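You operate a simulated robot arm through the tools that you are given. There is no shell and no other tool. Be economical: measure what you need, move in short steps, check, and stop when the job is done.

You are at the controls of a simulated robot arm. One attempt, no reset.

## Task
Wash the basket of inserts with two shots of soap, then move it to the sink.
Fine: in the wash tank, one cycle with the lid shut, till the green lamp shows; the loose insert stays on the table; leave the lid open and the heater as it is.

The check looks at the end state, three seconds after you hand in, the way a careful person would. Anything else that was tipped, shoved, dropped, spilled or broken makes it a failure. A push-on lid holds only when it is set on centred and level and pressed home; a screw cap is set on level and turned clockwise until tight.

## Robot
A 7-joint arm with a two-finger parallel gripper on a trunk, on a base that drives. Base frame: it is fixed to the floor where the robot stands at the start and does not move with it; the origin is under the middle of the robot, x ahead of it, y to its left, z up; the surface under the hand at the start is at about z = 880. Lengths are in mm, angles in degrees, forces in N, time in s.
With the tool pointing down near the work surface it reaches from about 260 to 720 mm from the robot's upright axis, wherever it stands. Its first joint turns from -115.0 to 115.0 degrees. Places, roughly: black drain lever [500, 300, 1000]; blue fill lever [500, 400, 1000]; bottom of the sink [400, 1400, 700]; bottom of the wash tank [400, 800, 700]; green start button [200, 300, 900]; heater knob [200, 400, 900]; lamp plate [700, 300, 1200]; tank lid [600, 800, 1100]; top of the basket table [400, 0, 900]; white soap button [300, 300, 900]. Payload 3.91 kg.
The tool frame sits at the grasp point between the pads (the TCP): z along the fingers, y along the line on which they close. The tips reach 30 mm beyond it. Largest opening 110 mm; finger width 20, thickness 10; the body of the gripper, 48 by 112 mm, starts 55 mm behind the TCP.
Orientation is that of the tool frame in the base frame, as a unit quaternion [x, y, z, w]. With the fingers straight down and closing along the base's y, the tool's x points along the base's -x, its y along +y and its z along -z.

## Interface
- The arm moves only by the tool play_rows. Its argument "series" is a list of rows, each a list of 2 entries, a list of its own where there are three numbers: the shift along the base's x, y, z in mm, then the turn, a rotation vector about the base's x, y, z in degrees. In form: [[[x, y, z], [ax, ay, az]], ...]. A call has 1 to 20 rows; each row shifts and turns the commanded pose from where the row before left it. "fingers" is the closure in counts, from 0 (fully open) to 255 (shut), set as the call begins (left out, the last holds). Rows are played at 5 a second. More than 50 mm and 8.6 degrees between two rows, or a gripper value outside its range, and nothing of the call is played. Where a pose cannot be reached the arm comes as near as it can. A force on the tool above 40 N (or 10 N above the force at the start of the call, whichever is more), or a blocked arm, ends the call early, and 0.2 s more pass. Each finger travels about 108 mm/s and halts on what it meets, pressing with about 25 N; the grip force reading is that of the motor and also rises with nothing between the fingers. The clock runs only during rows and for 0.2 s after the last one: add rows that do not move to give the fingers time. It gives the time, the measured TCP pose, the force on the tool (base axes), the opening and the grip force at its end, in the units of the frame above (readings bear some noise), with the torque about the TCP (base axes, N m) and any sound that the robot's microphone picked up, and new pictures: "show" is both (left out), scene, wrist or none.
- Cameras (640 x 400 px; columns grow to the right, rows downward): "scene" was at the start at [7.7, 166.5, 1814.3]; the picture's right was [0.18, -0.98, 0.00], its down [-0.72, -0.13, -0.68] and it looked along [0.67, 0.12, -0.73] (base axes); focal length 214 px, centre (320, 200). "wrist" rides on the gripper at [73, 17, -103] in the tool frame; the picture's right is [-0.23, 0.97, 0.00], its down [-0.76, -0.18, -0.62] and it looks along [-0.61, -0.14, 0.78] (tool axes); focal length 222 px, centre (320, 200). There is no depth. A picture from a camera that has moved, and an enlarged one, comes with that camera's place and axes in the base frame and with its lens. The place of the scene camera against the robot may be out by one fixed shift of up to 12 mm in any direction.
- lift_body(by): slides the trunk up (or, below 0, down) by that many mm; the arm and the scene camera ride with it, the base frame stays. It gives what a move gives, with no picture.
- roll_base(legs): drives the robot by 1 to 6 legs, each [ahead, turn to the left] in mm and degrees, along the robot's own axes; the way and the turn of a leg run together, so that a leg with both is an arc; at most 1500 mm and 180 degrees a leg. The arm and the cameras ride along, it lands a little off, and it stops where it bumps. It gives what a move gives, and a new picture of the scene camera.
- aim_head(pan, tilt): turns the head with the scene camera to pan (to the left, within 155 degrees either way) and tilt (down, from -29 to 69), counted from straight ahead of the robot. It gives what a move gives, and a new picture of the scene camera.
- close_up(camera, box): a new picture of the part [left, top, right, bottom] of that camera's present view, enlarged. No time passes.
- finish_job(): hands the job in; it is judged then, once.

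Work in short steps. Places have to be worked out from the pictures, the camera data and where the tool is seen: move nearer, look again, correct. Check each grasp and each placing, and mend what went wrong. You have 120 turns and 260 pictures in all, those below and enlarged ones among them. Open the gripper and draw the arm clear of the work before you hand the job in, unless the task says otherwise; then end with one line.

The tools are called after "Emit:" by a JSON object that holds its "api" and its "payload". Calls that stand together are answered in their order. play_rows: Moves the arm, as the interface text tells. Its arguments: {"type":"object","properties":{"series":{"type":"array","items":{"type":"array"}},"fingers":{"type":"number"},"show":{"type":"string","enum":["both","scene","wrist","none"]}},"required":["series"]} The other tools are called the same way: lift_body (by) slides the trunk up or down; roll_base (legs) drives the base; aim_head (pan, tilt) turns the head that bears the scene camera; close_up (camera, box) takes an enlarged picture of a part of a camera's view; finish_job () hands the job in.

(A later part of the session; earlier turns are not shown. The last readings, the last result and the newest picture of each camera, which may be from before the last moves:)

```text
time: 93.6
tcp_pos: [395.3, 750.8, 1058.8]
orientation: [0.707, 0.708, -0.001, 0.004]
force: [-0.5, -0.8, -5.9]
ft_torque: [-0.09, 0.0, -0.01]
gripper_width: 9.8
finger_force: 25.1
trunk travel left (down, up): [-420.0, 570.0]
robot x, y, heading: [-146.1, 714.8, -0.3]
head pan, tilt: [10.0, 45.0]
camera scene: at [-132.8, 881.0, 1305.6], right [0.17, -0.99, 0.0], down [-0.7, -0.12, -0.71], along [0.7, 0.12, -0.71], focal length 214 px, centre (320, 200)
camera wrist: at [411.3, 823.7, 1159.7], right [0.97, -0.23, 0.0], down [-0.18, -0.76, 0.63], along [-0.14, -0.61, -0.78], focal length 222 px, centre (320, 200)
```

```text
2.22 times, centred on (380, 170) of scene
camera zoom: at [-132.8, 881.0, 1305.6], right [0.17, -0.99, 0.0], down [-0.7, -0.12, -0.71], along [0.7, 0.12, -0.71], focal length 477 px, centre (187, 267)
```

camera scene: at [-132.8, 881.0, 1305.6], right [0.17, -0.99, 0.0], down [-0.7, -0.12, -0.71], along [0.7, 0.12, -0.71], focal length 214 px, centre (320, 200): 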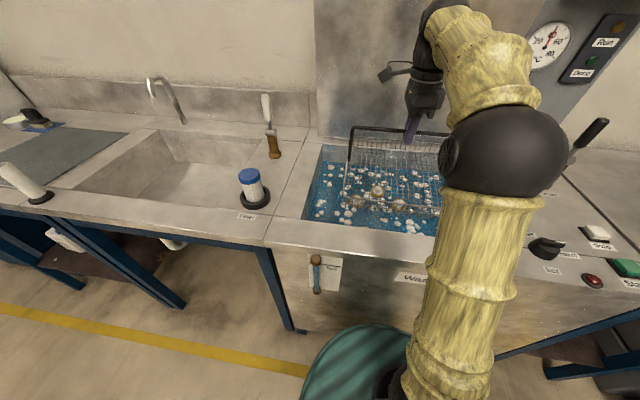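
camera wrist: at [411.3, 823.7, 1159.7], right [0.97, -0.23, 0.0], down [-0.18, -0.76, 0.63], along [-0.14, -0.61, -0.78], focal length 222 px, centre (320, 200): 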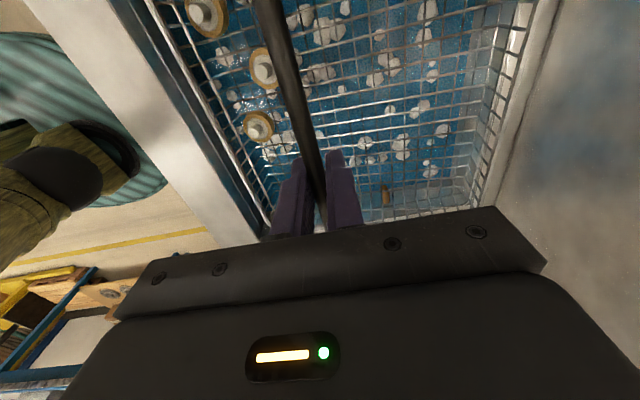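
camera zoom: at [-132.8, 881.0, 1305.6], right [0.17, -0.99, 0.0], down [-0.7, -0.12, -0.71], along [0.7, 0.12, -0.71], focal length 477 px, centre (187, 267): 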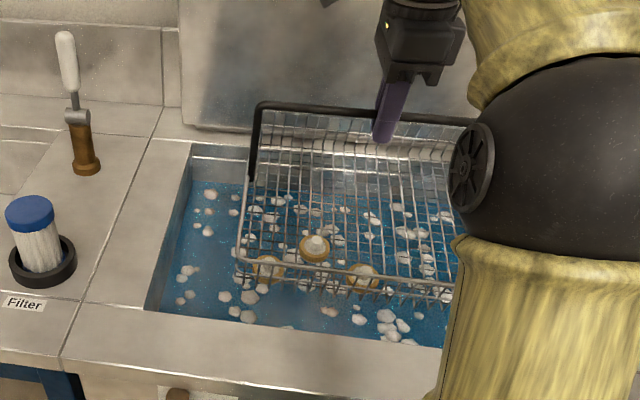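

The basket lies well inside the opening on all sides. I lower it into the water.

Emit:
{"api": "play_rows", "payload": {"series": [[[0, 0, -30], [0, 0, 0]], [[0, 0, -30], [0, 0, 0]], [[0, 0, -30], [0, 0, 0]], [[0, 0, -30], [0, 0, 0]], [[0, 0, -25], [0, 0, 0]], [[0, 0, 0], [0, 0, 0]]]}}

```text
time: 95.0
tcp_pos: [395.6, 750.6, 914.2]
orientation: [0.706, 0.708, -0.001, 0.003]
force: [-0.4, 0.4, -3.8]
ft_torque: [-0.03, 0.03, 0.02]
gripper_width: 9.7
finger_force: 24.6
trunk travel left (down, up): [-420.0, 570.0]
robot x, y, heading: [-145.2, 712.9, -0.3]
head pan, tilt: [10.0, 45.0]
camera scene: at [-132.8, 881.0, 1305.6], right [0.17, -0.99, 0.0], down [-0.7, -0.12, -0.71], along [0.7, 0.12, -0.71], focal length 214 px, centre (320, 200)
camera wrist: at [411.6, 823.2, 1014.9], right [0.97, -0.23, 0.0], down [-0.18, -0.76, 0.63], along [-0.14, -0.61, -0.78], focal length 222 px, centre (320, 200)
```

scene: 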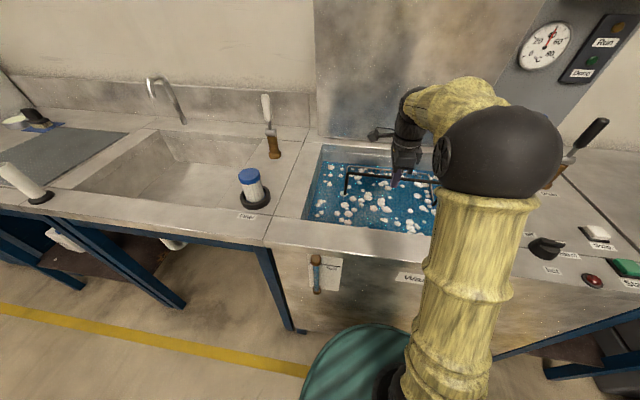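
wrist: 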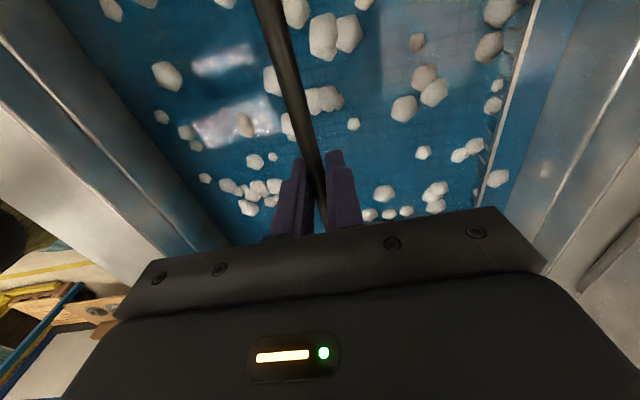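

It is going in well, and only the rear rim still shows above the water. I continue in smaller steps.

Emit:
{"api": "play_rows", "payload": {"series": [[[0, 0, -12], [0, 0, 0]], [[0, 0, -12], [0, 0, 0]], [[0, 0, -12], [0, 0, 0]], [[0, 0, 0], [0, 0, 0]]], "show": "wrist"}}

```text
time: 96.0
tcp_pos: [394.5, 750.3, 877.9]
orientation: [0.706, 0.708, 0.0, 0.003]
force: [0.1, -0.1, -5.7]
ft_torque: [-0.04, 0.01, 0.0]
gripper_width: 9.6
finger_force: 25.1
trunk travel left (down, up): [-420.0, 570.0]
robot x, y, heading: [-142.9, 712.6, -0.1]
head pan, tilt: [10.0, 45.0]
camera wrist: at [411.3, 823.5, 979.1], right [0.97, -0.23, 0.0], down [-0.18, -0.76, 0.63], along [-0.14, -0.61, -0.78], focal length 222 px, centre (320, 200)
```

wrist: 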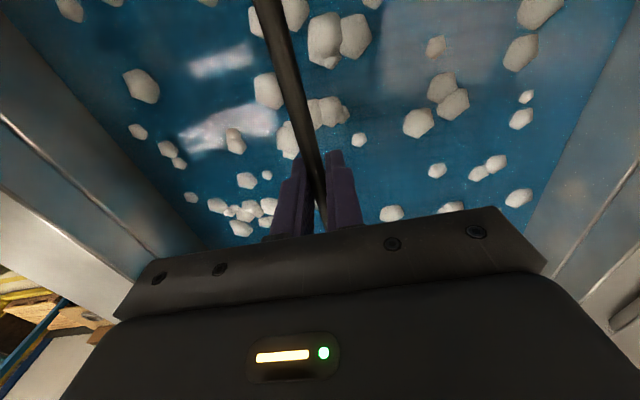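

Still hanging at -5.7 N. I go on in 5 mm steps to feel for the tank's floor.

Emit:
{"api": "play_rows", "payload": {"series": [[[0, 0, -5], [0, 0, 0]], [[0, 0, -5], [0, 0, 0]], [[0, 0, -5], [0, 0, 0]], [[0, 0, 0], [0, 0, 0]]], "show": "none"}}

Emit:
{"api": "play_rows", "payload": {"series": [[[0, 0, -5], [0, 0, 0]], [[0, 0, -5], [0, 0, 0]], [[0, 0, 0], [0, 0, 0]]], "show": "none"}}

```text
time: 97.0
tcp_pos: [394.9, 750.3, 863.1]
orientation: [0.706, 0.708, -0.001, 0.003]
force: [0.8, 0.1, -4.9]
ft_torque: [-0.11, 0.01, 0.02]
gripper_width: 9.4
finger_force: 24.4
trunk travel left (down, up): [-420.0, 570.0]
robot x, y, heading: [-146.0, 715.5, -0.4]
head pan, tilt: [10.0, 45.0]
```

```text
time: 97.8
tcp_pos: [394.9, 751.6, 853.0]
orientation: [0.707, 0.708, -0.001, 0.004]
force: [0.2, 0.6, -4.5]
ft_torque: [-0.27, 0.01, 0.11]
gripper_width: 9.6
finger_force: 25.2
trunk travel left (down, up): [-420.0, 570.0]
robot x, y, heading: [-148.3, 719.2, -0.4]
head pan, tilt: [10.0, 45.0]
```

The torque is rising slightly, so contact is beginning. I continue gently.

Emit:
{"api": "play_rows", "payload": {"series": [[[0, 0, -4], [0, 0, 0]], [[0, 0, -4], [0, 0, 0]], [[0, 0, 0], [0, 0, 0]]], "show": "none"}}

Emit:
{"api": "play_rows", "payload": {"series": [[[0, 0, -4], [0, 0, 0]], [[0, 0, -4], [0, 0, 0]], [[0, 0, 0], [0, 0, 0]]], "show": "both"}}

```text
time: 98.6
tcp_pos: [393.6, 751.2, 843.5]
orientation: [0.707, 0.708, -0.001, 0.003]
force: [0.2, -1.7, -4.0]
ft_torque: [0.14, 0.0, -0.07]
gripper_width: 9.6
finger_force: 25.3
trunk travel left (down, up): [-420.0, 570.0]
robot x, y, heading: [-146.4, 717.8, -0.4]
head pan, tilt: [10.0, 45.0]
```

```text
time: 99.4
tcp_pos: [394.7, 750.2, 838.5]
orientation: [0.707, 0.708, 0.001, 0.004]
force: [4.1, -0.6, 17.9]
ft_torque: [0.0, 0.0, 0.03]
gripper_width: 9.7
finger_force: 24.8
trunk travel left (down, up): [-420.0, 570.0]
robot x, y, heading: [-146.9, 714.7, -0.2]
head pan, tilt: [10.0, 45.0]
camera scene: at [-134.3, 880.9, 1305.8], right [0.17, -0.99, 0.0], down [-0.7, -0.12, -0.71], along [0.7, 0.12, -0.71], focal length 214 px, centre (320, 200)
camera wrist: at [410.7, 823.8, 939.5], right [0.97, -0.23, 0.01], down [-0.18, -0.76, 0.63], along [-0.14, -0.61, -0.78], focal length 222 px, centre (320, 200)
```

scene: 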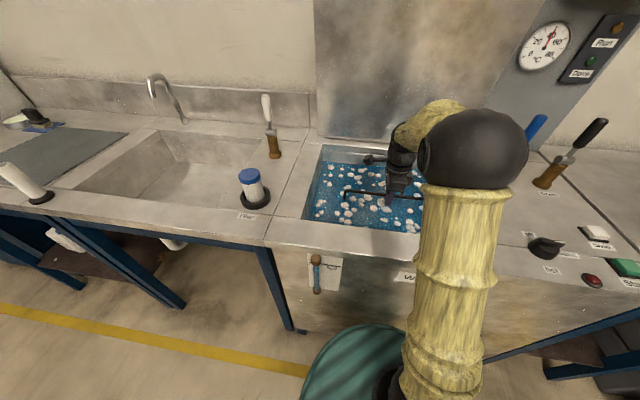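
wrist: 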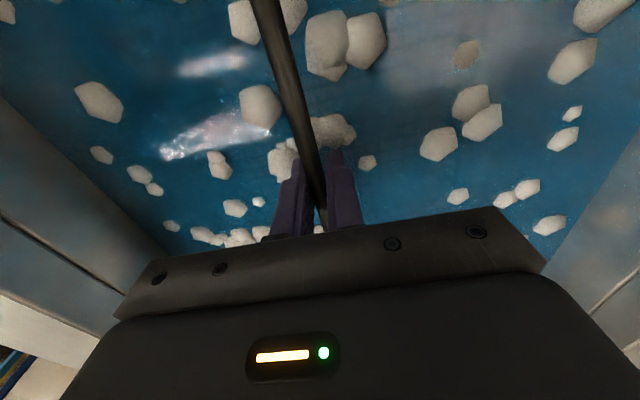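

The basket stands on the tank's floor. I ease up by 3 mm and open the fingers.

Emit:
{"api": "play_rows", "payload": {"series": [[[0, 0, 3], [0, 0, 0]], [[0, 0, 0], [0, 0, 0]]], "show": "none"}}

Emit:
{"api": "play_rows", "payload": {"series": [[[0, 0, 0], [0, 0, 0]], [[0, 0, 0], [0, 0, 0]], [[0, 0, 0], [0, 0, 0]], [[0, 0, 0], [0, 0, 0]]], "fingers": 80}}

```text
time: 100.0
tcp_pos: [394.9, 750.2, 838.0]
orientation: [0.707, 0.707, -0.001, 0.002]
force: [0.1, 0.1, -2.9]
ft_torque: [0.25, -0.04, -0.06]
gripper_width: 9.4
finger_force: 25.0
trunk travel left (down, up): [-420.0, 570.0]
robot x, y, heading: [-143.3, 718.2, -0.1]
head pan, tilt: [10.0, 45.0]
```

```text
time: 101.0
tcp_pos: [395.2, 750.8, 839.8]
orientation: [0.706, 0.708, 0.0, 0.003]
force: [0.1, 0.0, 0.4]
ft_torque: [0.01, 0.03, 0.02]
gripper_width: 75.3
finger_force: 0.1
trunk travel left (down, up): [-420.0, 570.0]
robot x, y, heading: [-140.1, 713.7, -0.3]
head pan, tilt: [10.0, 45.0]
camera scene: at [-133.3, 880.9, 1305.6], right [0.17, -0.99, 0.0], down [-0.7, -0.12, -0.71], along [0.7, 0.12, -0.71], focal length 214 px, centre (320, 200)
camera wrist: at [411.1, 824.1, 941.0], right [0.97, -0.23, 0.0], down [-0.18, -0.76, 0.63], along [-0.14, -0.61, -0.78], focal length 222 px, centre (320, 200)
```

scene: 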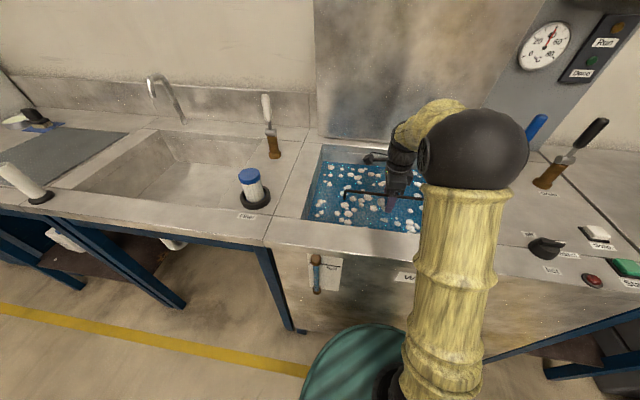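
wrist: 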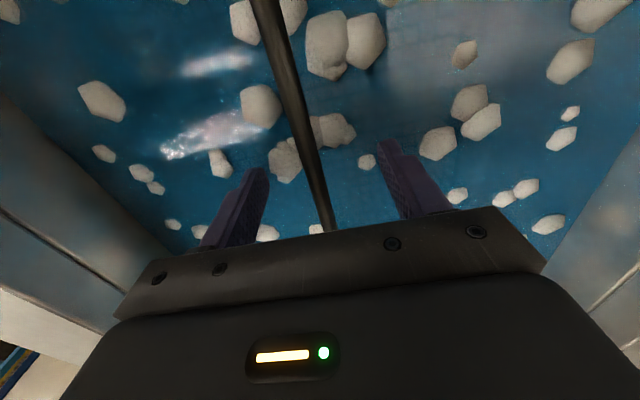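

Released; the bar stays upright. I rise straight out of the tank and look at the basket and the lid.

Emit:
{"api": "play_rows", "payload": {"series": [[[0, 0, 20], [0, 0, 0]], [[0, 0, 40], [0, 0, 0]], [[0, 0, 40], [0, 0, 0]], [[0, 0, 40], [0, 0, 0]], [[0, 0, 40], [0, 0, 0]], [[-20, 0, 40], [0, 0, 0]], [[-30, 0, 20], [0, 0, 0]], [[-30, 0, 0], [0, 0, 0]], [[-30, 0, 0], [0, 0, 0]], [[0, 0, 0], [0, 0, 0]]], "fingers": 0}}

Emit:
{"api": "aim_head", "payload": {"pan": 0, "tilt": 25}}

```text
time: 103.2
tcp_pos: [286.5, 750.1, 1080.3]
orientation: [0.707, 0.708, 0.0, 0.003]
force: [-0.7, 0.3, 0.2]
ft_torque: [-0.02, 0.0, -0.01]
gripper_width: 109.9
finger_force: 0.0
trunk travel left (down, up): [-420.0, 570.0]
robot x, y, heading: [-146.2, 718.4, -0.0]
head pan, tilt: [10.0, 45.0]
camera scene: at [-133.6, 880.9, 1305.6], right [0.17, -0.99, 0.0], down [-0.7, -0.12, -0.71], along [0.7, 0.12, -0.71], focal length 214 px, centre (320, 200)
camera wrist: at [300.9, 823.4, 1182.0], right [0.97, -0.23, 0.01], down [-0.18, -0.76, 0.63], along [-0.14, -0.61, -0.78], focal length 222 px, centre (320, 200)
```

scene: 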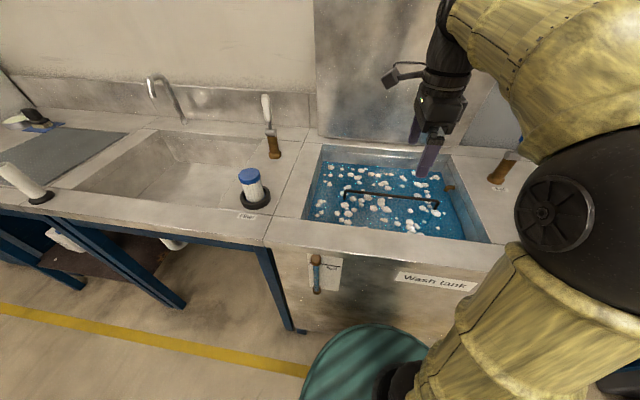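
wrist: 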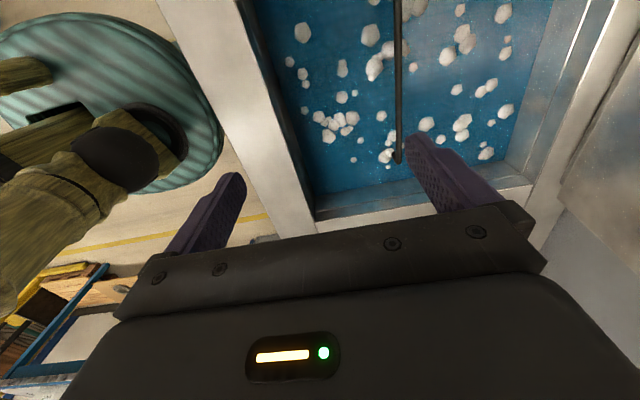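

```text
time: 104.0
tcp_pos: [285.5, 750.6, 1079.5]
orientation: [0.706, 0.708, -0.002, 0.004]
force: [0.5, 0.4, -0.3]
ft_torque: [-0.03, 0.01, 0.0]
gripper_width: 110.0
finger_force: 0.1
trunk travel left (down, up): [-420.0, 570.0]
robot x, y, heading: [-144.6, 718.6, -0.4]
head pan, tilt: [0.0, 25.0]
camera scene: at [-121.4, 866.8, 1336.1], right [0.0, -1.0, 0.0], down [-0.42, 0.0, -0.91], along [0.91, 0.0, -0.42], focal length 214 px, centre (320, 200)
```

scene: 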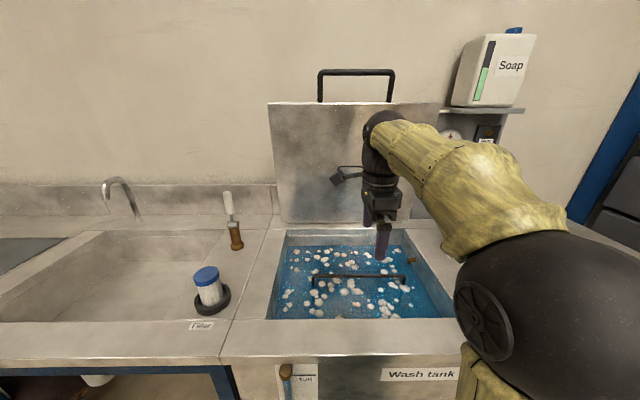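

The basket sits submerged in the tank. To learn the lid's profile, I raise the trunk and put the hand at the lid's left side, so that the wrist camera looks along the hinge line.

Emit:
{"api": "lift_body", "payload": {"by": 260}}

Emit:
{"api": "play_rows", "payload": {"series": [[[10, 40, 0], [0, 0, 0]], [[10, 40, 0], [0, 0, 0]], [[10, 40, 0], [0, 0, 0]], [[10, 40, 0], [0, 0, 0]], [[20, 40, 0], [0, 0, 0]], [[20, 40, 0], [0, 0, 0]], [[20, 20, 0], [0, 0, 0]], [[0, 0, 0], [0, 0, 0]]]}}

```text
time: 106.7
tcp_pos: [285.3, 749.6, 1339.7]
orientation: [0.706, 0.708, -0.001, 0.003]
force: [0.1, 0.4, -0.5]
ft_torque: [-0.03, 0.05, 0.01]
gripper_width: 110.0
finger_force: 0.0
trunk travel left (down, up): [-680.0, 310.0]
robot x, y, heading: [-142.8, 714.9, -0.2]
head pan, tilt: [0.0, 25.0]
```

```text
time: 108.5
tcp_pos: [372.6, 997.2, 1339.3]
orientation: [0.707, 0.708, 0.0, 0.003]
force: [-0.6, -0.2, -0.6]
ft_torque: [0.0, 0.01, 0.01]
gripper_width: 110.2
finger_force: 0.0
out of reach, approached as far as the arm can: row 7
trunk travel left (down, up): [-680.0, 310.0]
robot x, y, heading: [-147.0, 713.7, -0.3]
head pan, tilt: [0.0, 25.0]
camera scene: at [-120.4, 867.7, 1596.0], right [0.0, -1.0, 0.0], down [-0.42, 0.0, -0.91], along [0.91, 0.0, -0.42], focal length 214 px, centre (320, 200)
camera wrist: at [387.9, 1069.8, 1440.4], right [0.97, -0.23, 0.0], down [-0.18, -0.76, 0.63], along [-0.14, -0.61, -0.78], focal length 222 px, centre (320, 200)
```

scene: 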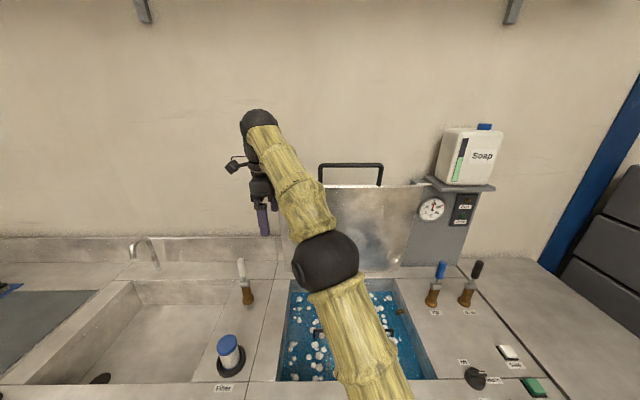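
wrist: 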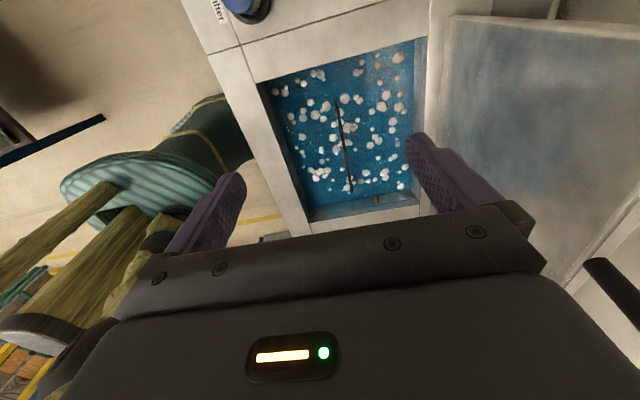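

I enlarge both views to measure the lid's edge and handle accurately.

Emit:
{"api": "close_up", "payload": {"camera": "scene", "box": [270, 140, 450, 300]}}

Emit:
{"api": "close_up", "payload": {"camera": "wrist", "box": [420, 0, 640, 320]}}

```text
2.50 times, centred on (360, 220) of scene
camera zoom: at [-120.4, 867.7, 1596.0], right [0.0, -1.0, 0.0], down [-0.42, 0.0, -0.91], along [0.91, 0.0, -0.42], focal length 536 px, centre (220, 150)
```

zoom: 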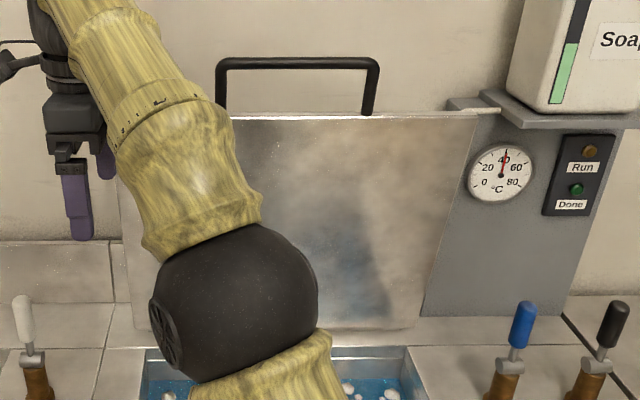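

```text
1.25 times, centred on (530, 160) of wrist
camera zoom: at [387.9, 1069.8, 1440.4], right [0.97, -0.23, 0.0], down [-0.18, -0.76, 0.63], along [-0.14, -0.61, -0.78], focal length 278 px, centre (58, 250)
```

zoom: 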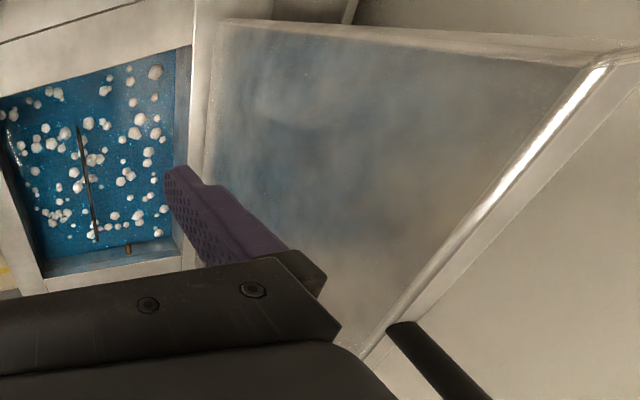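

The lid leans forward about 10°: hinge near (632, 905), free edge near (560, 1330), and its handle bar runs along y from 672 to 868 at about (572, 1405). I raise the trunk so that the arm can reach it, and go near with the fingers closing along x.

Emit:
{"api": "lift_body", "payload": {"by": 300}}

Emit:
{"api": "play_rows", "payload": {"series": [[[0, -45, -10], [0, 0, 0]], [[0, -45, -10], [0, 0, 0]], [[0, -45, -10], [0, 0, 0]], [[0, -45, -10], [0, 0, 0]], [[20, -40, -10], [0, 0, 0]], [[35, -7, -20], [0, 0, 0]], [[35, 0, -20], [0, 0, 0]], [[30, 0, -20], [0, 0, 0]], [[0, 0, 0], [0, 0, 0]]]}}

```text
time: 111.5
tcp_pos: [371.9, 995.7, 1640.3]
orientation: [0.706, 0.708, -0.001, 0.004]
force: [-1.1, 0.3, 0.3]
ft_torque: [0.01, 0.01, -0.02]
gripper_width: 109.9
finger_force: 0.0
trunk travel left (down, up): [-980.0, 10.0]
robot x, y, heading: [-144.8, 715.1, -0.4]
head pan, tilt: [0.0, 25.0]
```

```text
time: 113.5
tcp_pos: [489.8, 768.5, 1530.1]
orientation: [0.707, 0.707, 0.001, 0.004]
force: [-1.0, -0.3, -0.1]
ft_torque: [-0.02, -0.01, 0.01]
gripper_width: 110.0
finger_force: 0.1
trunk travel left (down, up): [-980.0, 10.0]
robot x, y, heading: [-142.9, 716.8, -0.3]
head pan, tilt: [0.0, 25.0]
camera scene: at [-123.4, 866.8, 1896.3], right [0.0, -1.0, 0.0], down [-0.42, 0.0, -0.91], along [0.91, 0.0, -0.42], focal length 214 px, centre (320, 200)
camera wrist: at [505.4, 841.6, 1631.4], right [0.97, -0.23, 0.01], down [-0.18, -0.76, 0.63], along [-0.14, -0.61, -0.78], focal length 222 px, centre (320, 200)
```

scene: 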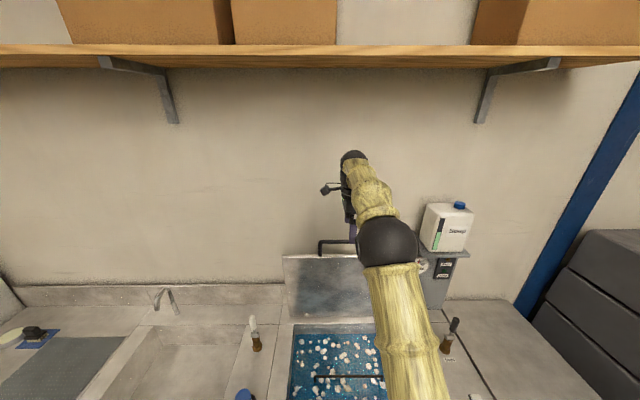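
wrist: 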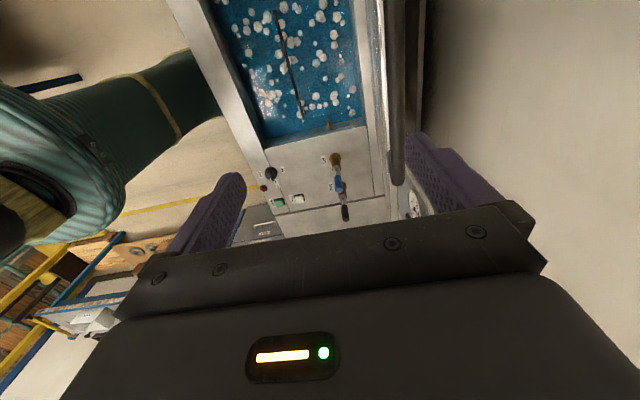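

The bar's end shows at y ≈ 676 as expected, and the bar is at x ≈ 562. I centre over it and descend in part to check.

Emit:
{"api": "play_rows", "payload": {"series": [[[36, 0, 0], [0, 0, 0]], [[36, 0, 0], [0, 0, 0]], [[0, 0, -30], [0, 0, 0]], [[0, 0, -30], [0, 0, 0]], [[0, 0, 0], [0, 0, 0]]]}}

```text
time: 114.7
tcp_pos: [535.0, 766.7, 1461.4]
orientation: [0.707, 0.708, 0.0, 0.004]
force: [0.0, -0.5, 0.6]
ft_torque: [0.0, -0.04, 0.0]
gripper_width: 110.1
finger_force: 0.1
out of reach, approached as far as the arm can: row 2
trunk travel left (down, up): [-980.0, 10.0]
robot x, y, heading: [-146.2, 714.6, -0.5]
head pan, tilt: [0.0, 25.0]
camera scene: at [-122.7, 867.0, 1896.2], right [0.0, -1.0, 0.0], down [-0.42, 0.0, -0.91], along [0.91, 0.0, -0.42], focal length 214 px, centre (320, 200)
camera wrist: at [549.3, 840.4, 1563.3], right [0.97, -0.23, 0.01], down [-0.18, -0.76, 0.63], along [-0.14, -0.61, -0.78], focal length 222 px, centre (320, 200)
```

scene: 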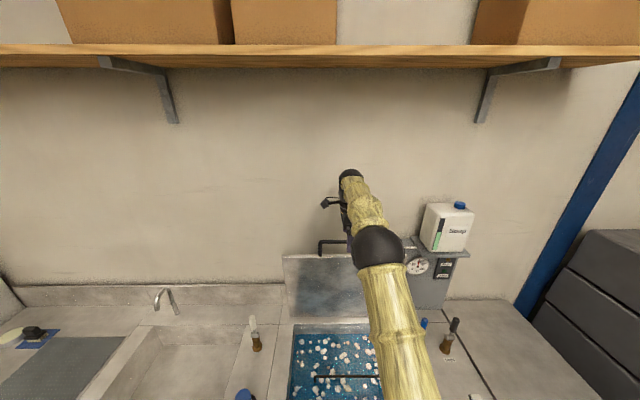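
wrist: 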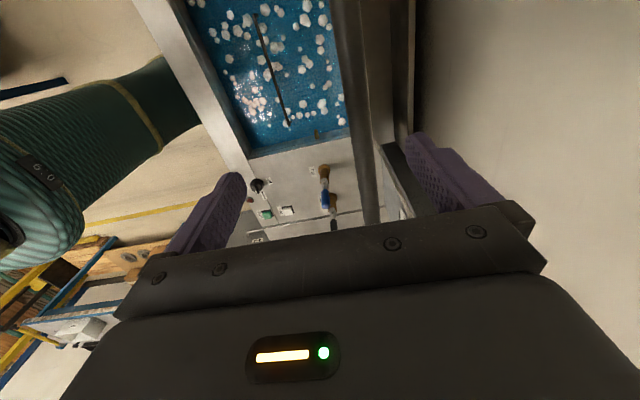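

The bar is inside the opening, about 27 mm to the rear. I descend to TCP 1420 and shift toward it.

Emit:
{"api": "play_rows", "payload": {"series": [[[0, 0, -20], [0, 0, 0]], [[10, 3, -20], [0, 0, 0]], [[12, 0, 0], [0, 0, 0]], [[0, 0, 0], [0, 0, 0]]]}}

Emit:
{"api": "close_up", "payload": {"camera": "scene", "box": [280, 150, 420, 290]}}

```text
time: 115.7
tcp_pos: [555.8, 770.5, 1423.3]
orientation: [0.706, 0.708, 0.0, 0.003]
force: [-0.6, 0.2, -0.1]
ft_torque: [0.0, -0.02, -0.04]
gripper_width: 110.1
finger_force: 0.0
trunk travel left (down, up): [-980.0, 10.0]
robot x, y, heading: [-144.1, 718.6, -0.2]
head pan, tilt: [0.0, 25.0]
camera scene: at [-121.9, 867.0, 1896.2], right [0.0, -1.0, 0.0], down [-0.42, 0.0, -0.91], along [0.91, 0.0, -0.42], focal length 214 px, centre (320, 200)
camera wrist: at [572.3, 843.8, 1523.4], right [0.97, -0.23, 0.01], down [-0.18, -0.76, 0.63], along [-0.14, -0.61, -0.78], focal length 222 px, centre (320, 200)
```

scene: 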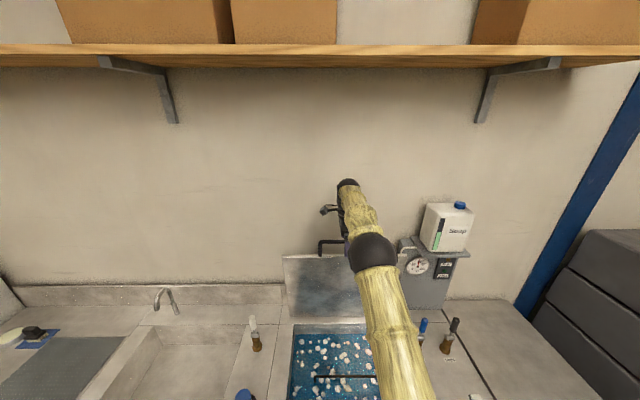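
wrist: 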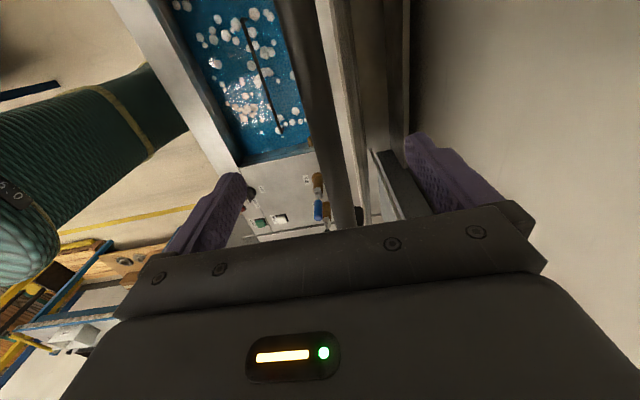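

```text
2.86 times, centred on (350, 220) of scene
camera zoom: at [-121.9, 867.0, 1896.2], right [0.0, -1.0, 0.0], down [-0.42, 0.0, -0.91], along [0.91, 0.0, -0.42], focal length 613 px, centre (234, 143)
```

zoom: 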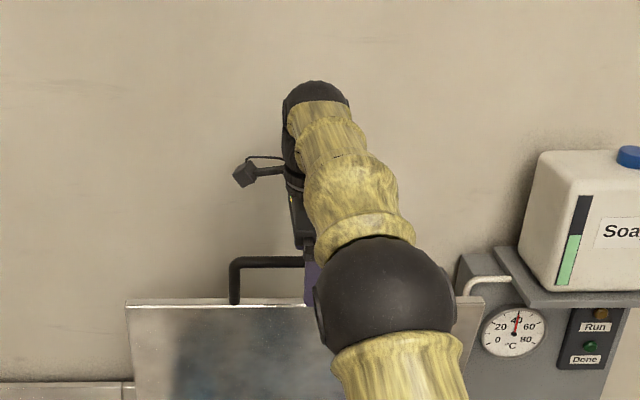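

The bar is between the fingers, about 8 mm to the rear of the centre. I adjust and close on it.

Emit:
{"api": "play_rows", "payload": {"series": [[[8, 0, 0], [0, 0, 0]], [[0, 0, 0], [0, 0, 0]]], "show": "none"}}

Emit:
{"api": "play_rows", "payload": {"series": [[[0, 0, 0], [0, 0, 0]], [[0, 0, 0], [0, 0, 0]], [[0, 0, 0], [0, 0, 0]], [[0, 0, 0], [0, 0, 0]], [[0, 0, 0], [0, 0, 0]]], "fingers": 255, "show": "wrist"}}

```text
time: 116.3
tcp_pos: [564.4, 769.8, 1422.3]
orientation: [0.706, 0.708, 0.0, 0.004]
force: [-0.3, 0.0, -1.1]
ft_torque: [-0.02, -0.03, -0.03]
gripper_width: 110.3
finger_force: 0.0
trunk travel left (down, up): [-980.0, 10.0]
robot x, y, heading: [-140.9, 716.7, -0.1]
head pan, tilt: [0.0, 25.0]
```

```text
time: 117.5
tcp_pos: [565.0, 770.9, 1422.1]
orientation: [0.706, 0.708, -0.001, 0.003]
force: [-1.4, 0.2, -0.4]
ft_torque: [-0.09, 0.06, 0.55]
gripper_width: 15.7
finger_force: 45.0
trunk travel left (down, up): [-980.0, 10.0]
robot x, y, heading: [-144.5, 714.6, -0.3]
head pan, tilt: [0.0, 25.0]
camera wrist: at [580.5, 843.9, 1523.1], right [0.97, -0.23, 0.01], down [-0.18, -0.76, 0.63], along [-0.14, -0.61, -0.78], focal length 222 px, centre (320, 200)
```

wrist: 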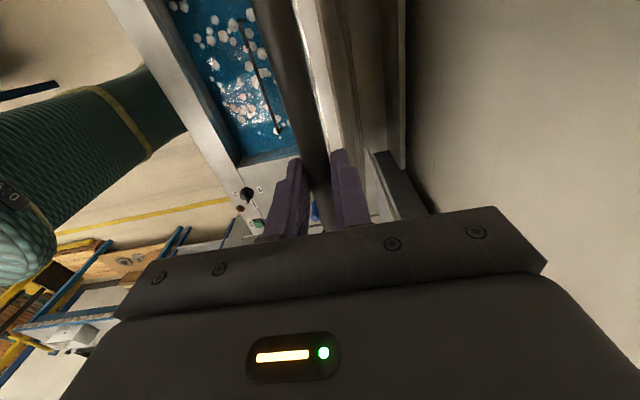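

I hold the bar (15.7 mm). I pull along the arc about the hinge in small steps, watching the forces.

Emit:
{"api": "play_rows", "payload": {"series": [[[-10, 0, -1.4], [0, 0, 0]], [[-10, 0, -1.6], [0, 0, 0]], [[-9, 0, -1.7], [0, 0, 0]], [[-9, 0, -1.8], [0, 0, 0]], [[0, 0, 0], [0, 0, 0]]], "show": "scene"}}

```text
time: 118.7
tcp_pos: [527.3, 769.7, 1413.6]
orientation: [0.707, 0.707, 0.0, 0.003]
force: [-0.3, -1.0, -0.4]
ft_torque: [0.04, -0.06, 0.46]
gripper_width: 15.7
finger_force: 44.9
trunk travel left (down, up): [-980.0, 10.0]
robot x, y, heading: [-142.2, 713.7, -0.2]
head pan, tilt: [0.0, 25.0]
camera scene: at [-121.1, 866.6, 1896.2], right [0.0, -1.0, 0.0], down [-0.42, 0.0, -0.91], along [0.91, 0.0, -0.42], focal length 214 px, centre (320, 200)
```

scene: 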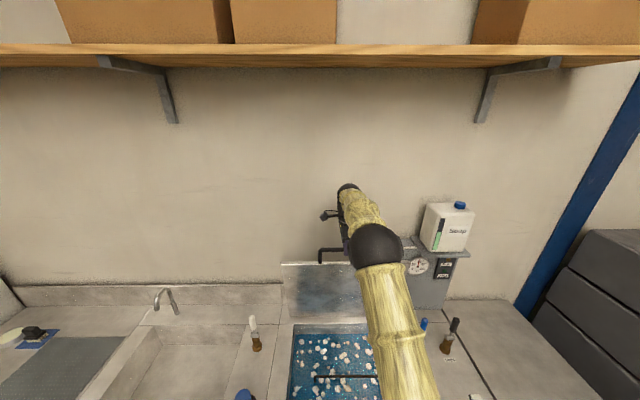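

The lid follows with almost no force. I continue along the arc.

Emit:
{"api": "play_rows", "payload": {"series": [[[-17.3, 0, -4], [0, 0, 0]], [[-17.2, 0, -4.6], [0, 0, 0]], [[-17, 0, -5.2], [0, 0, 0]], [[-16.6, 0, -5.7], [0, 0, 0]], [[-16.5, 0, -6.3], [0, 0, 0]], [[-16.2, 0, -6.9], [0, 0, 0]], [[-16, 0, -7.5], [0, 0, 0]], [[-15.8, 0, -8], [0, 0, 0]], [[0, 0, 0], [0, 0, 0]]], "show": "scene"}}

```text
time: 120.7
tcp_pos: [391.9, 768.4, 1366.6]
orientation: [0.706, 0.708, 0.0, 0.003]
force: [0.8, -3.8, -3.1]
ft_torque: [-0.59, -0.04, 0.6]
gripper_width: 15.9
finger_force: 45.5
trunk travel left (down, up): [-980.0, 10.0]
robot x, y, heading: [-143.3, 719.3, -0.2]
head pan, tilt: [0.0, 25.0]
camera scene: at [-120.6, 865.9, 1896.2], right [0.0, -1.0, 0.0], down [-0.42, 0.0, -0.91], along [0.91, 0.0, -0.42], focal length 214 px, centre (320, 200)
```

scene: 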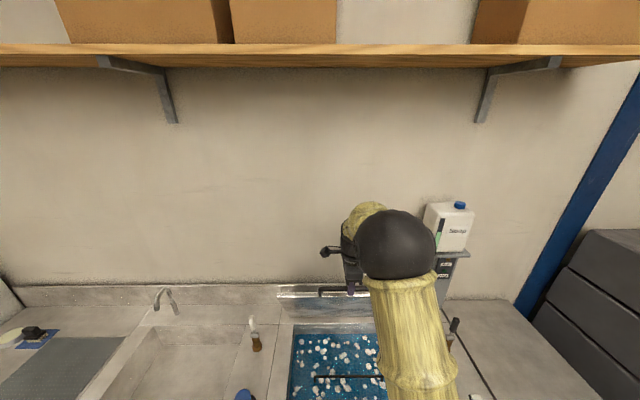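

Good, the forces are small. I continue to about 48°.

Emit:
{"api": "play_rows", "payload": {"series": [[[-15.4, 0, -8.5], [0, 0, 0]], [[-15.1, 0, -9.2], [0, 0, 0]], [[-14.8, 0, -9.6], [0, 0, 0]], [[-14.5, 0, -10.1], [0, 0, 0]], [[-14.1, 0, -10.7], [0, 0, 0]], [[-13.8, 0, -11.1], [0, 0, 0]], [[-13.3, 0, -11.6], [0, 0, 0]], [[-12.9, 0, -12], [0, 0, 0]], [[-12.5, 0, -12.5], [0, 0, 0]], [[-12, 0, -12.9], [0, 0, 0]], [[0, 0, 0], [0, 0, 0]]], "show": "both"}}

```text
time: 123.1
tcp_pos: [254.8, 768.2, 1259.8]
orientation: [0.707, 0.707, 0.0, 0.002]
force: [-2.9, -8.8, 1.5]
ft_torque: [-0.43, -0.05, 0.69]
gripper_width: 15.8
finger_force: 45.1
trunk travel left (down, up): [-980.0, 10.0]
robot x, y, heading: [-145.2, 715.9, -0.2]
head pan, tilt: [0.0, 25.0]
camera scene: at [-121.9, 864.6, 1896.4], right [0.0, -1.0, 0.0], down [-0.42, 0.0, -0.91], along [0.91, 0.0, -0.42], focal length 214 px, centre (320, 200)
camera wrist: at [270.3, 841.4, 1360.1], right [0.97, -0.23, 0.0], down [-0.18, -0.76, 0.62], along [-0.14, -0.61, -0.78], focal length 222 px, centre (320, 200)
```

scene: 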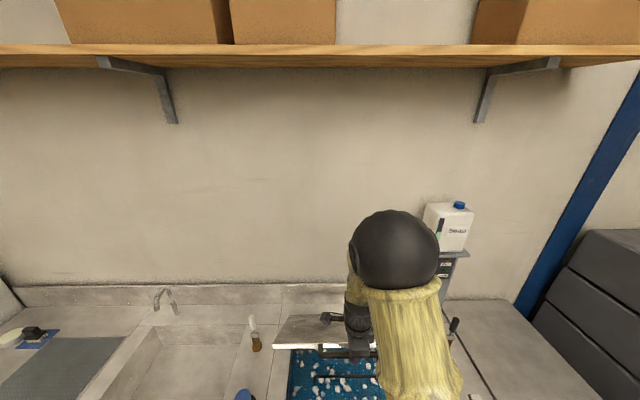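
wrist: 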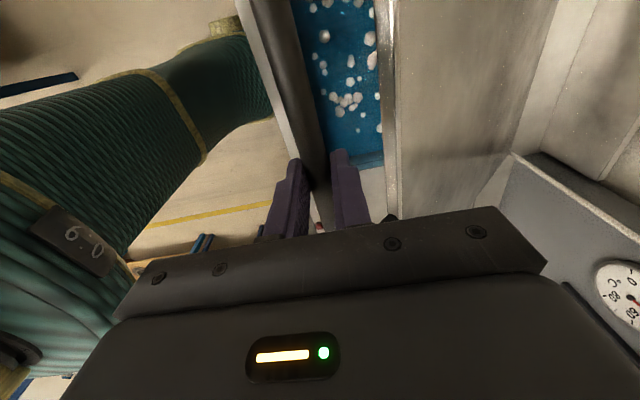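

It works well. A slight sideways force is building up, so I ease y by 3 mm while going on to about 60°.

Emit:
{"api": "play_rows", "payload": {"series": [[[-11.6, -1, -13.3], [0, 0, 0]], [[-11.1, -1, -13.8], [0, 0, 0]], [[-10.6, -1, -14.1], [0, 0, 0]], [[-10.2, 0, -14.4], [0, 0, 0]], [[-9.6, 0, -14.8], [0, 0, 0]], [[-9.1, 0, -15.2], [0, 0, 0]], [[0, 0, 0], [0, 0, 0]]], "show": "none"}}

```text
time: 124.7
tcp_pos: [190.5, 767.2, 1172.2]
orientation: [0.706, 0.708, -0.001, 0.002]
force: [-6.0, 6.2, 1.8]
ft_torque: [1.0, 0.13, 0.72]
gripper_width: 15.5
finger_force: 45.3
trunk travel left (down, up): [-980.0, 10.0]
robot x, y, heading: [-147.9, 715.1, 0.1]
head pan, tilt: [0.0, 25.0]
```

Forces are still low. I continue to about 72°.

Emit:
{"api": "play_rows", "payload": {"series": [[[-9, 0.5, -15.4], [0, 0, 0]], [[-8.5, 0.5, -15.8], [0, 0, 0]], [[-8, 0, -16], [0, 0, 0]], [[-7.4, 0, -16.3], [0, 0, 0]], [[-6.8, 0, -16.5], [0, 0, 0]], [[-6, 0, -16.6], [0, 0, 0]], [[0, 0, 0], [0, 0, 0]]], "show": "both"}}

```text
time: 125.3
tcp_pos: [175.5, 767.4, 1142.1]
orientation: [0.707, 0.708, -0.01, -0.007]
force: [-24.4, -6.8, 10.3]
ft_torque: [0.13, 0.64, 0.76]
gripper_width: 15.6
finger_force: 45.2
out of reach, approached as far as the arm can: row 1, 2, 3
trunk travel left (down, up): [-980.0, 10.0]
robot x, y, heading: [-146.5, 715.3, -0.5]
head pan, tilt: [0.0, 25.0]
stopped in row 3: the force on the tool passed its limit at 42 N (the readings are from after the stop); the commanded pose is now the measured one
camera scene: at [-124.3, 865.4, 1896.3], right [0.0, -1.0, 0.0], down [-0.42, 0.0, -0.91], along [0.91, 0.0, -0.42], focal length 214 px, centre (320, 200)
camera wrist: at [194.6, 840.7, 1242.6], right [0.97, -0.23, -0.03], down [-0.16, -0.76, 0.63], along [-0.16, -0.61, -0.78], focal length 222 px, centre (320, 200)
```

scene: 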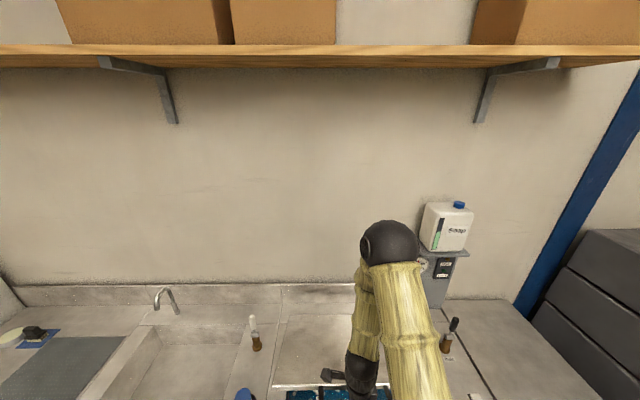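
wrist: 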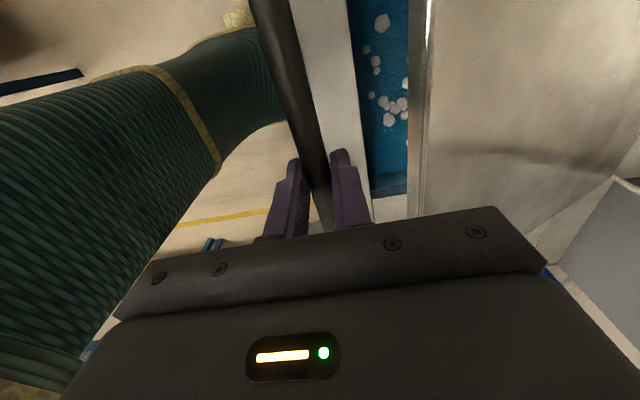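

The arm is at its lower limit for this trunk height. The hand never had to carry the lid's weight, so its hinge holds by friction. I open the fingers so I can lower the trunk and take hold again.

Emit:
{"api": "play_rows", "payload": {"series": [[[0, 0, 0], [0, 0, 0]], [[0, 0, 0], [0, 0, 0]]], "fingers": 180, "show": "both"}}

```text
time: 125.9
tcp_pos: [183.2, 768.7, 1142.2]
orientation: [0.707, 0.707, -0.006, -0.003]
force: [0.1, 0.8, -0.5]
ft_torque: [0.01, 0.03, 0.0]
gripper_width: 32.2
finger_force: 0.1
trunk travel left (down, up): [-980.0, 10.0]
robot x, y, heading: [-144.2, 713.4, -0.0]
head pan, tilt: [0.0, 25.0]
camera scene: at [-121.8, 866.8, 1896.2], right [0.0, -1.0, 0.0], down [-0.42, 0.0, -0.91], along [0.91, 0.0, -0.42], focal length 214 px, centre (320, 200)
camera wrist: at [200.7, 842.2, 1242.5], right [0.97, -0.23, -0.01], down [-0.17, -0.76, 0.63], along [-0.15, -0.61, -0.78], focal length 222 px, centre (320, 200)
```

scene: 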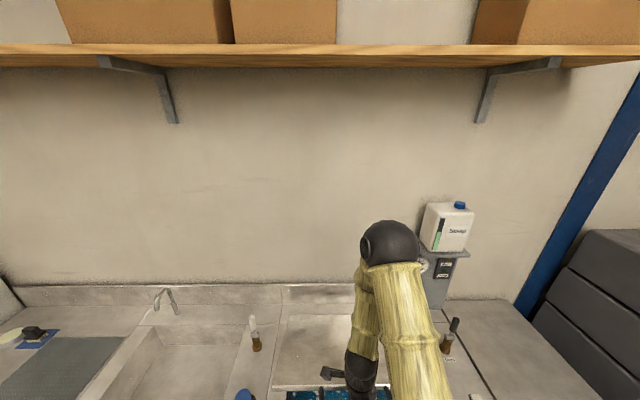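
wrist: 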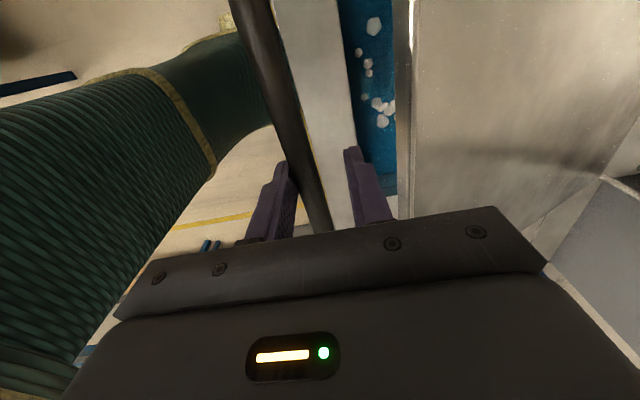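

The lid stays where it is. I rise clear of the bar with the arm, lower the trunk, and then press the lid down from above with closed fingers.

Emit:
{"api": "play_rows", "payload": {"series": [[[-3, 0, 0], [0, 0, 0]], [[0, 0, 45], [0, 0, 0]], [[0, 0, 45], [0, 0, 0]], [[0, 0, 45], [0, 0, 0]], [[10, 0, 45], [0, 0, 0]], [[10, 0, 45], [0, 0, 0]], [[10, 0, 45], [0, 0, 0]], [[10, 0, 45], [0, 0, 0]], [[10, 0, 45], [0, 0, 0]], [[10, 0, 30], [0, 0, 0]], [[0, 0, 0], [0, 0, 0]]], "fingers": 120, "show": "scene"}}

```text
time: 128.3
tcp_pos: [248.5, 771.1, 1530.8]
orientation: [0.707, 0.707, -0.007, -0.004]
force: [0.1, 1.0, 0.5]
ft_torque: [0.0, -0.01, 0.0]
gripper_width: 58.4
finger_force: 0.1
out of reach, approached as far as the arm can: row 2
trunk travel left (down, up): [-980.0, 10.0]
robot x, y, heading: [-146.3, 715.4, -0.2]
head pan, tilt: [0.0, 25.0]
camera scene: at [-122.3, 866.7, 1896.2], right [0.0, -1.0, 0.0], down [-0.42, 0.0, -0.91], along [0.91, 0.0, -0.42], focal length 214 px, centre (320, 200)
```

scene: 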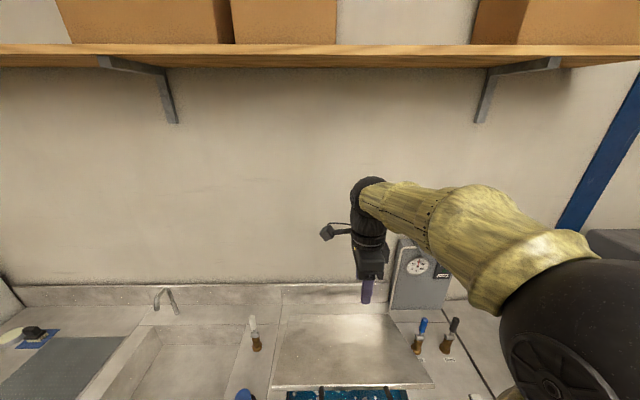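

Clear of the bar. I lower the trunk 340 mm; the fingertips will then stop well above the lid.

Emit:
{"api": "lift_body", "payload": {"by": -340}}

Emit:
{"api": "aim_head", "payload": {"pan": 10, "tilt": 45}}

Emit:
{"api": "play_rows", "payload": {"series": [[[0, 0, 0], [0, 0, 0]], [[0, 0, 0], [0, 0, 0]], [[0, 0, 0], [0, 0, 0]]], "fingers": 255, "show": "wrist"}}

```text
time: 131.7
tcp_pos: [247.6, 771.4, 1191.1]
orientation: [0.707, 0.707, -0.007, -0.003]
force: [0.3, -0.2, 0.7]
ft_torque: [0.02, -0.01, -0.01]
gripper_width: 58.2
finger_force: 0.1
trunk travel left (down, up): [-640.0, 350.0]
robot x, y, heading: [-145.2, 716.7, -0.2]
head pan, tilt: [0.0, 25.0]
```

```text
time: 132.5
tcp_pos: [250.0, 769.3, 1191.7]
orientation: [0.707, 0.707, -0.007, -0.003]
force: [-0.3, -1.0, -1.0]
ft_torque: [0.0, 0.04, 0.02]
gripper_width: 58.2
finger_force: 0.0
trunk travel left (down, up): [-640.0, 350.0]
robot x, y, heading: [-146.3, 716.2, -0.1]
head pan, tilt: [10.0, 45.0]
camera scene: at [-133.9, 880.9, 1525.7], right [0.17, -0.99, 0.0], down [-0.7, -0.12, -0.71], along [0.7, 0.12, -0.71], focal length 214 px, centre (320, 200)
```

scene: 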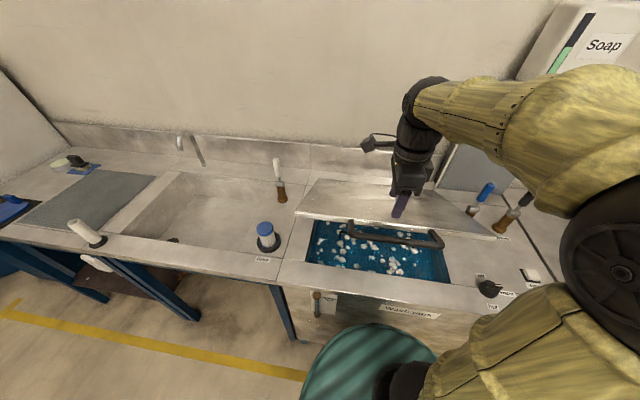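

```text
time: 133.3
tcp_pos: [247.7, 769.1, 1191.1]
orientation: [0.707, 0.707, -0.007, -0.004]
force: [-0.6, 0.1, 0.8]
ft_torque: [0.03, 0.02, 0.0]
gripper_width: 0.1
finger_force: 25.1
trunk travel left (down, up): [-640.0, 350.0]
robot x, y, heading: [-144.8, 715.3, -0.1]
head pan, tilt: [10.0, 45.0]
camera wrist: at [266.3, 843.3, 1291.9], right [0.97, -0.23, -0.01], down [-0.17, -0.76, 0.63], along [-0.15, -0.61, -0.78], focal length 222 px, centre (320, 200)
```

wrist: 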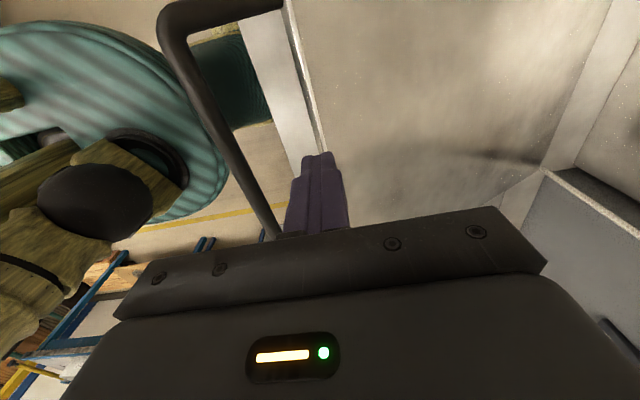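

The lid's edge is right beneath the fingertips, so I move 60 mm further over the lid and press down from there in steps.

Emit:
{"api": "play_rows", "payload": {"series": [[[30, 0, 0], [0, 0, 0]], [[30, 0, 0], [0, 0, 0]], [[0, 0, -30], [0, 0, 0]], [[0, 0, -30], [0, 0, 0]], [[0, 0, -20], [0, 0, 0]], [[0, 0, -15], [0, 0, 0]], [[0, 0, -15], [0, 0, 0]], [[0, 0, 0], [0, 0, 0]]], "show": "scene"}}

```text
time: 135.1
tcp_pos: [307.5, 769.1, 1080.1]
orientation: [0.707, 0.707, -0.007, -0.003]
force: [-0.1, 0.0, -0.2]
ft_torque: [-0.01, -0.03, 0.0]
gripper_width: 0.0
finger_force: 25.0
trunk travel left (down, up): [-640.0, 350.0]
robot x, y, heading: [-144.7, 715.0, -0.3]
head pan, tilt: [10.0, 45.0]
camera scene: at [-134.0, 880.9, 1525.6], right [0.17, -0.99, 0.0], down [-0.7, -0.12, -0.71], along [0.7, 0.12, -0.71], focal length 214 px, centre (320, 200)
```

scene: 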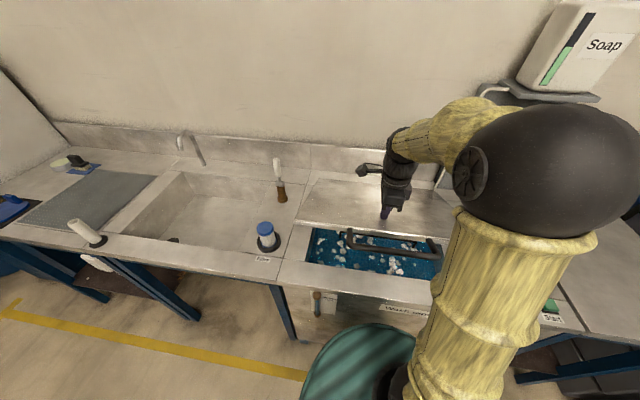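

The handle has dropped slightly, so the tips are on the lid. I keep pressing down.

Emit:
{"api": "play_rows", "payload": {"series": [[[0, 0, -12], [0, 0, 0]], [[0, 0, -12], [0, 0, 0]], [[0, 0, -12], [0, 0, 0]], [[0, 0, -12], [0, 0, 0]], [[0, 0, -12], [0, 0, 0]], [[0, 0, 0], [0, 0, 0]]], "show": "scene"}}

```text
time: 136.5
tcp_pos: [308.6, 770.7, 1020.6]
orientation: [0.707, 0.707, -0.007, -0.003]
force: [0.0, -0.5, 1.1]
ft_torque: [-0.01, 0.0, -0.02]
gripper_width: 0.0
finger_force: 24.6
trunk travel left (down, up): [-640.0, 350.0]
robot x, y, heading: [-149.3, 718.3, -0.5]
head pan, tilt: [10.0, 45.0]
camera scene: at [-133.9, 880.9, 1525.6], right [0.17, -0.99, 0.0], down [-0.7, -0.12, -0.71], along [0.7, 0.12, -0.71], focal length 214 px, centre (320, 200)
```

scene: 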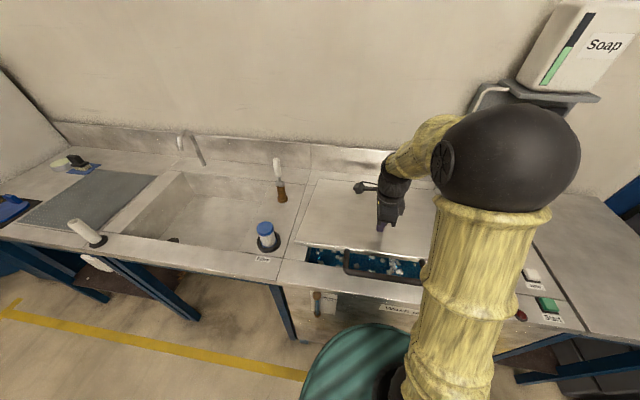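

The lid is closing gently. I continue down.

Emit:
{"api": "play_rows", "payload": {"series": [[[0, 0, -10], [0, 0, 0]], [[0, 0, -10], [0, 0, 0]], [[0, 0, -10], [0, 0, 0]], [[0, 0, -10], [0, 0, 0]], [[0, 0, -8], [0, 0, 0]], [[0, 0, 0], [0, 0, 0]]], "show": "scene"}}

```text
time: 137.9
tcp_pos: [309.0, 769.3, 972.7]
orientation: [0.707, 0.707, -0.007, -0.003]
force: [-0.9, 1.0, 0.3]
ft_torque: [0.03, -0.01, 0.04]
gripper_width: 0.0
finger_force: 24.7
trunk travel left (down, up): [-640.0, 350.0]
robot x, y, heading: [-142.7, 715.0, -0.2]
head pan, tilt: [10.0, 45.0]
camera scene: at [-133.9, 880.9, 1525.6], right [0.17, -0.99, 0.0], down [-0.7, -0.12, -0.71], along [0.7, 0.12, -0.71], focal length 214 px, centre (320, 200)
```

scene: 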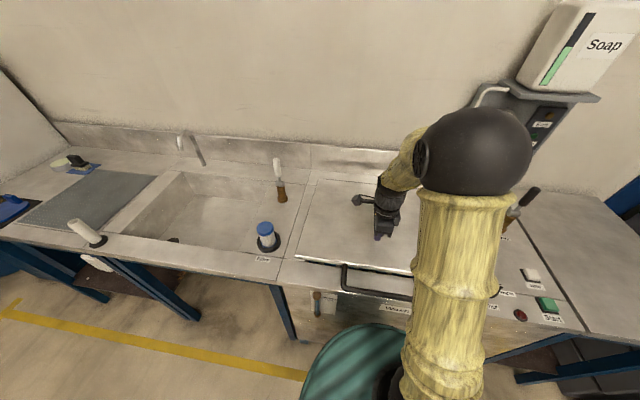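

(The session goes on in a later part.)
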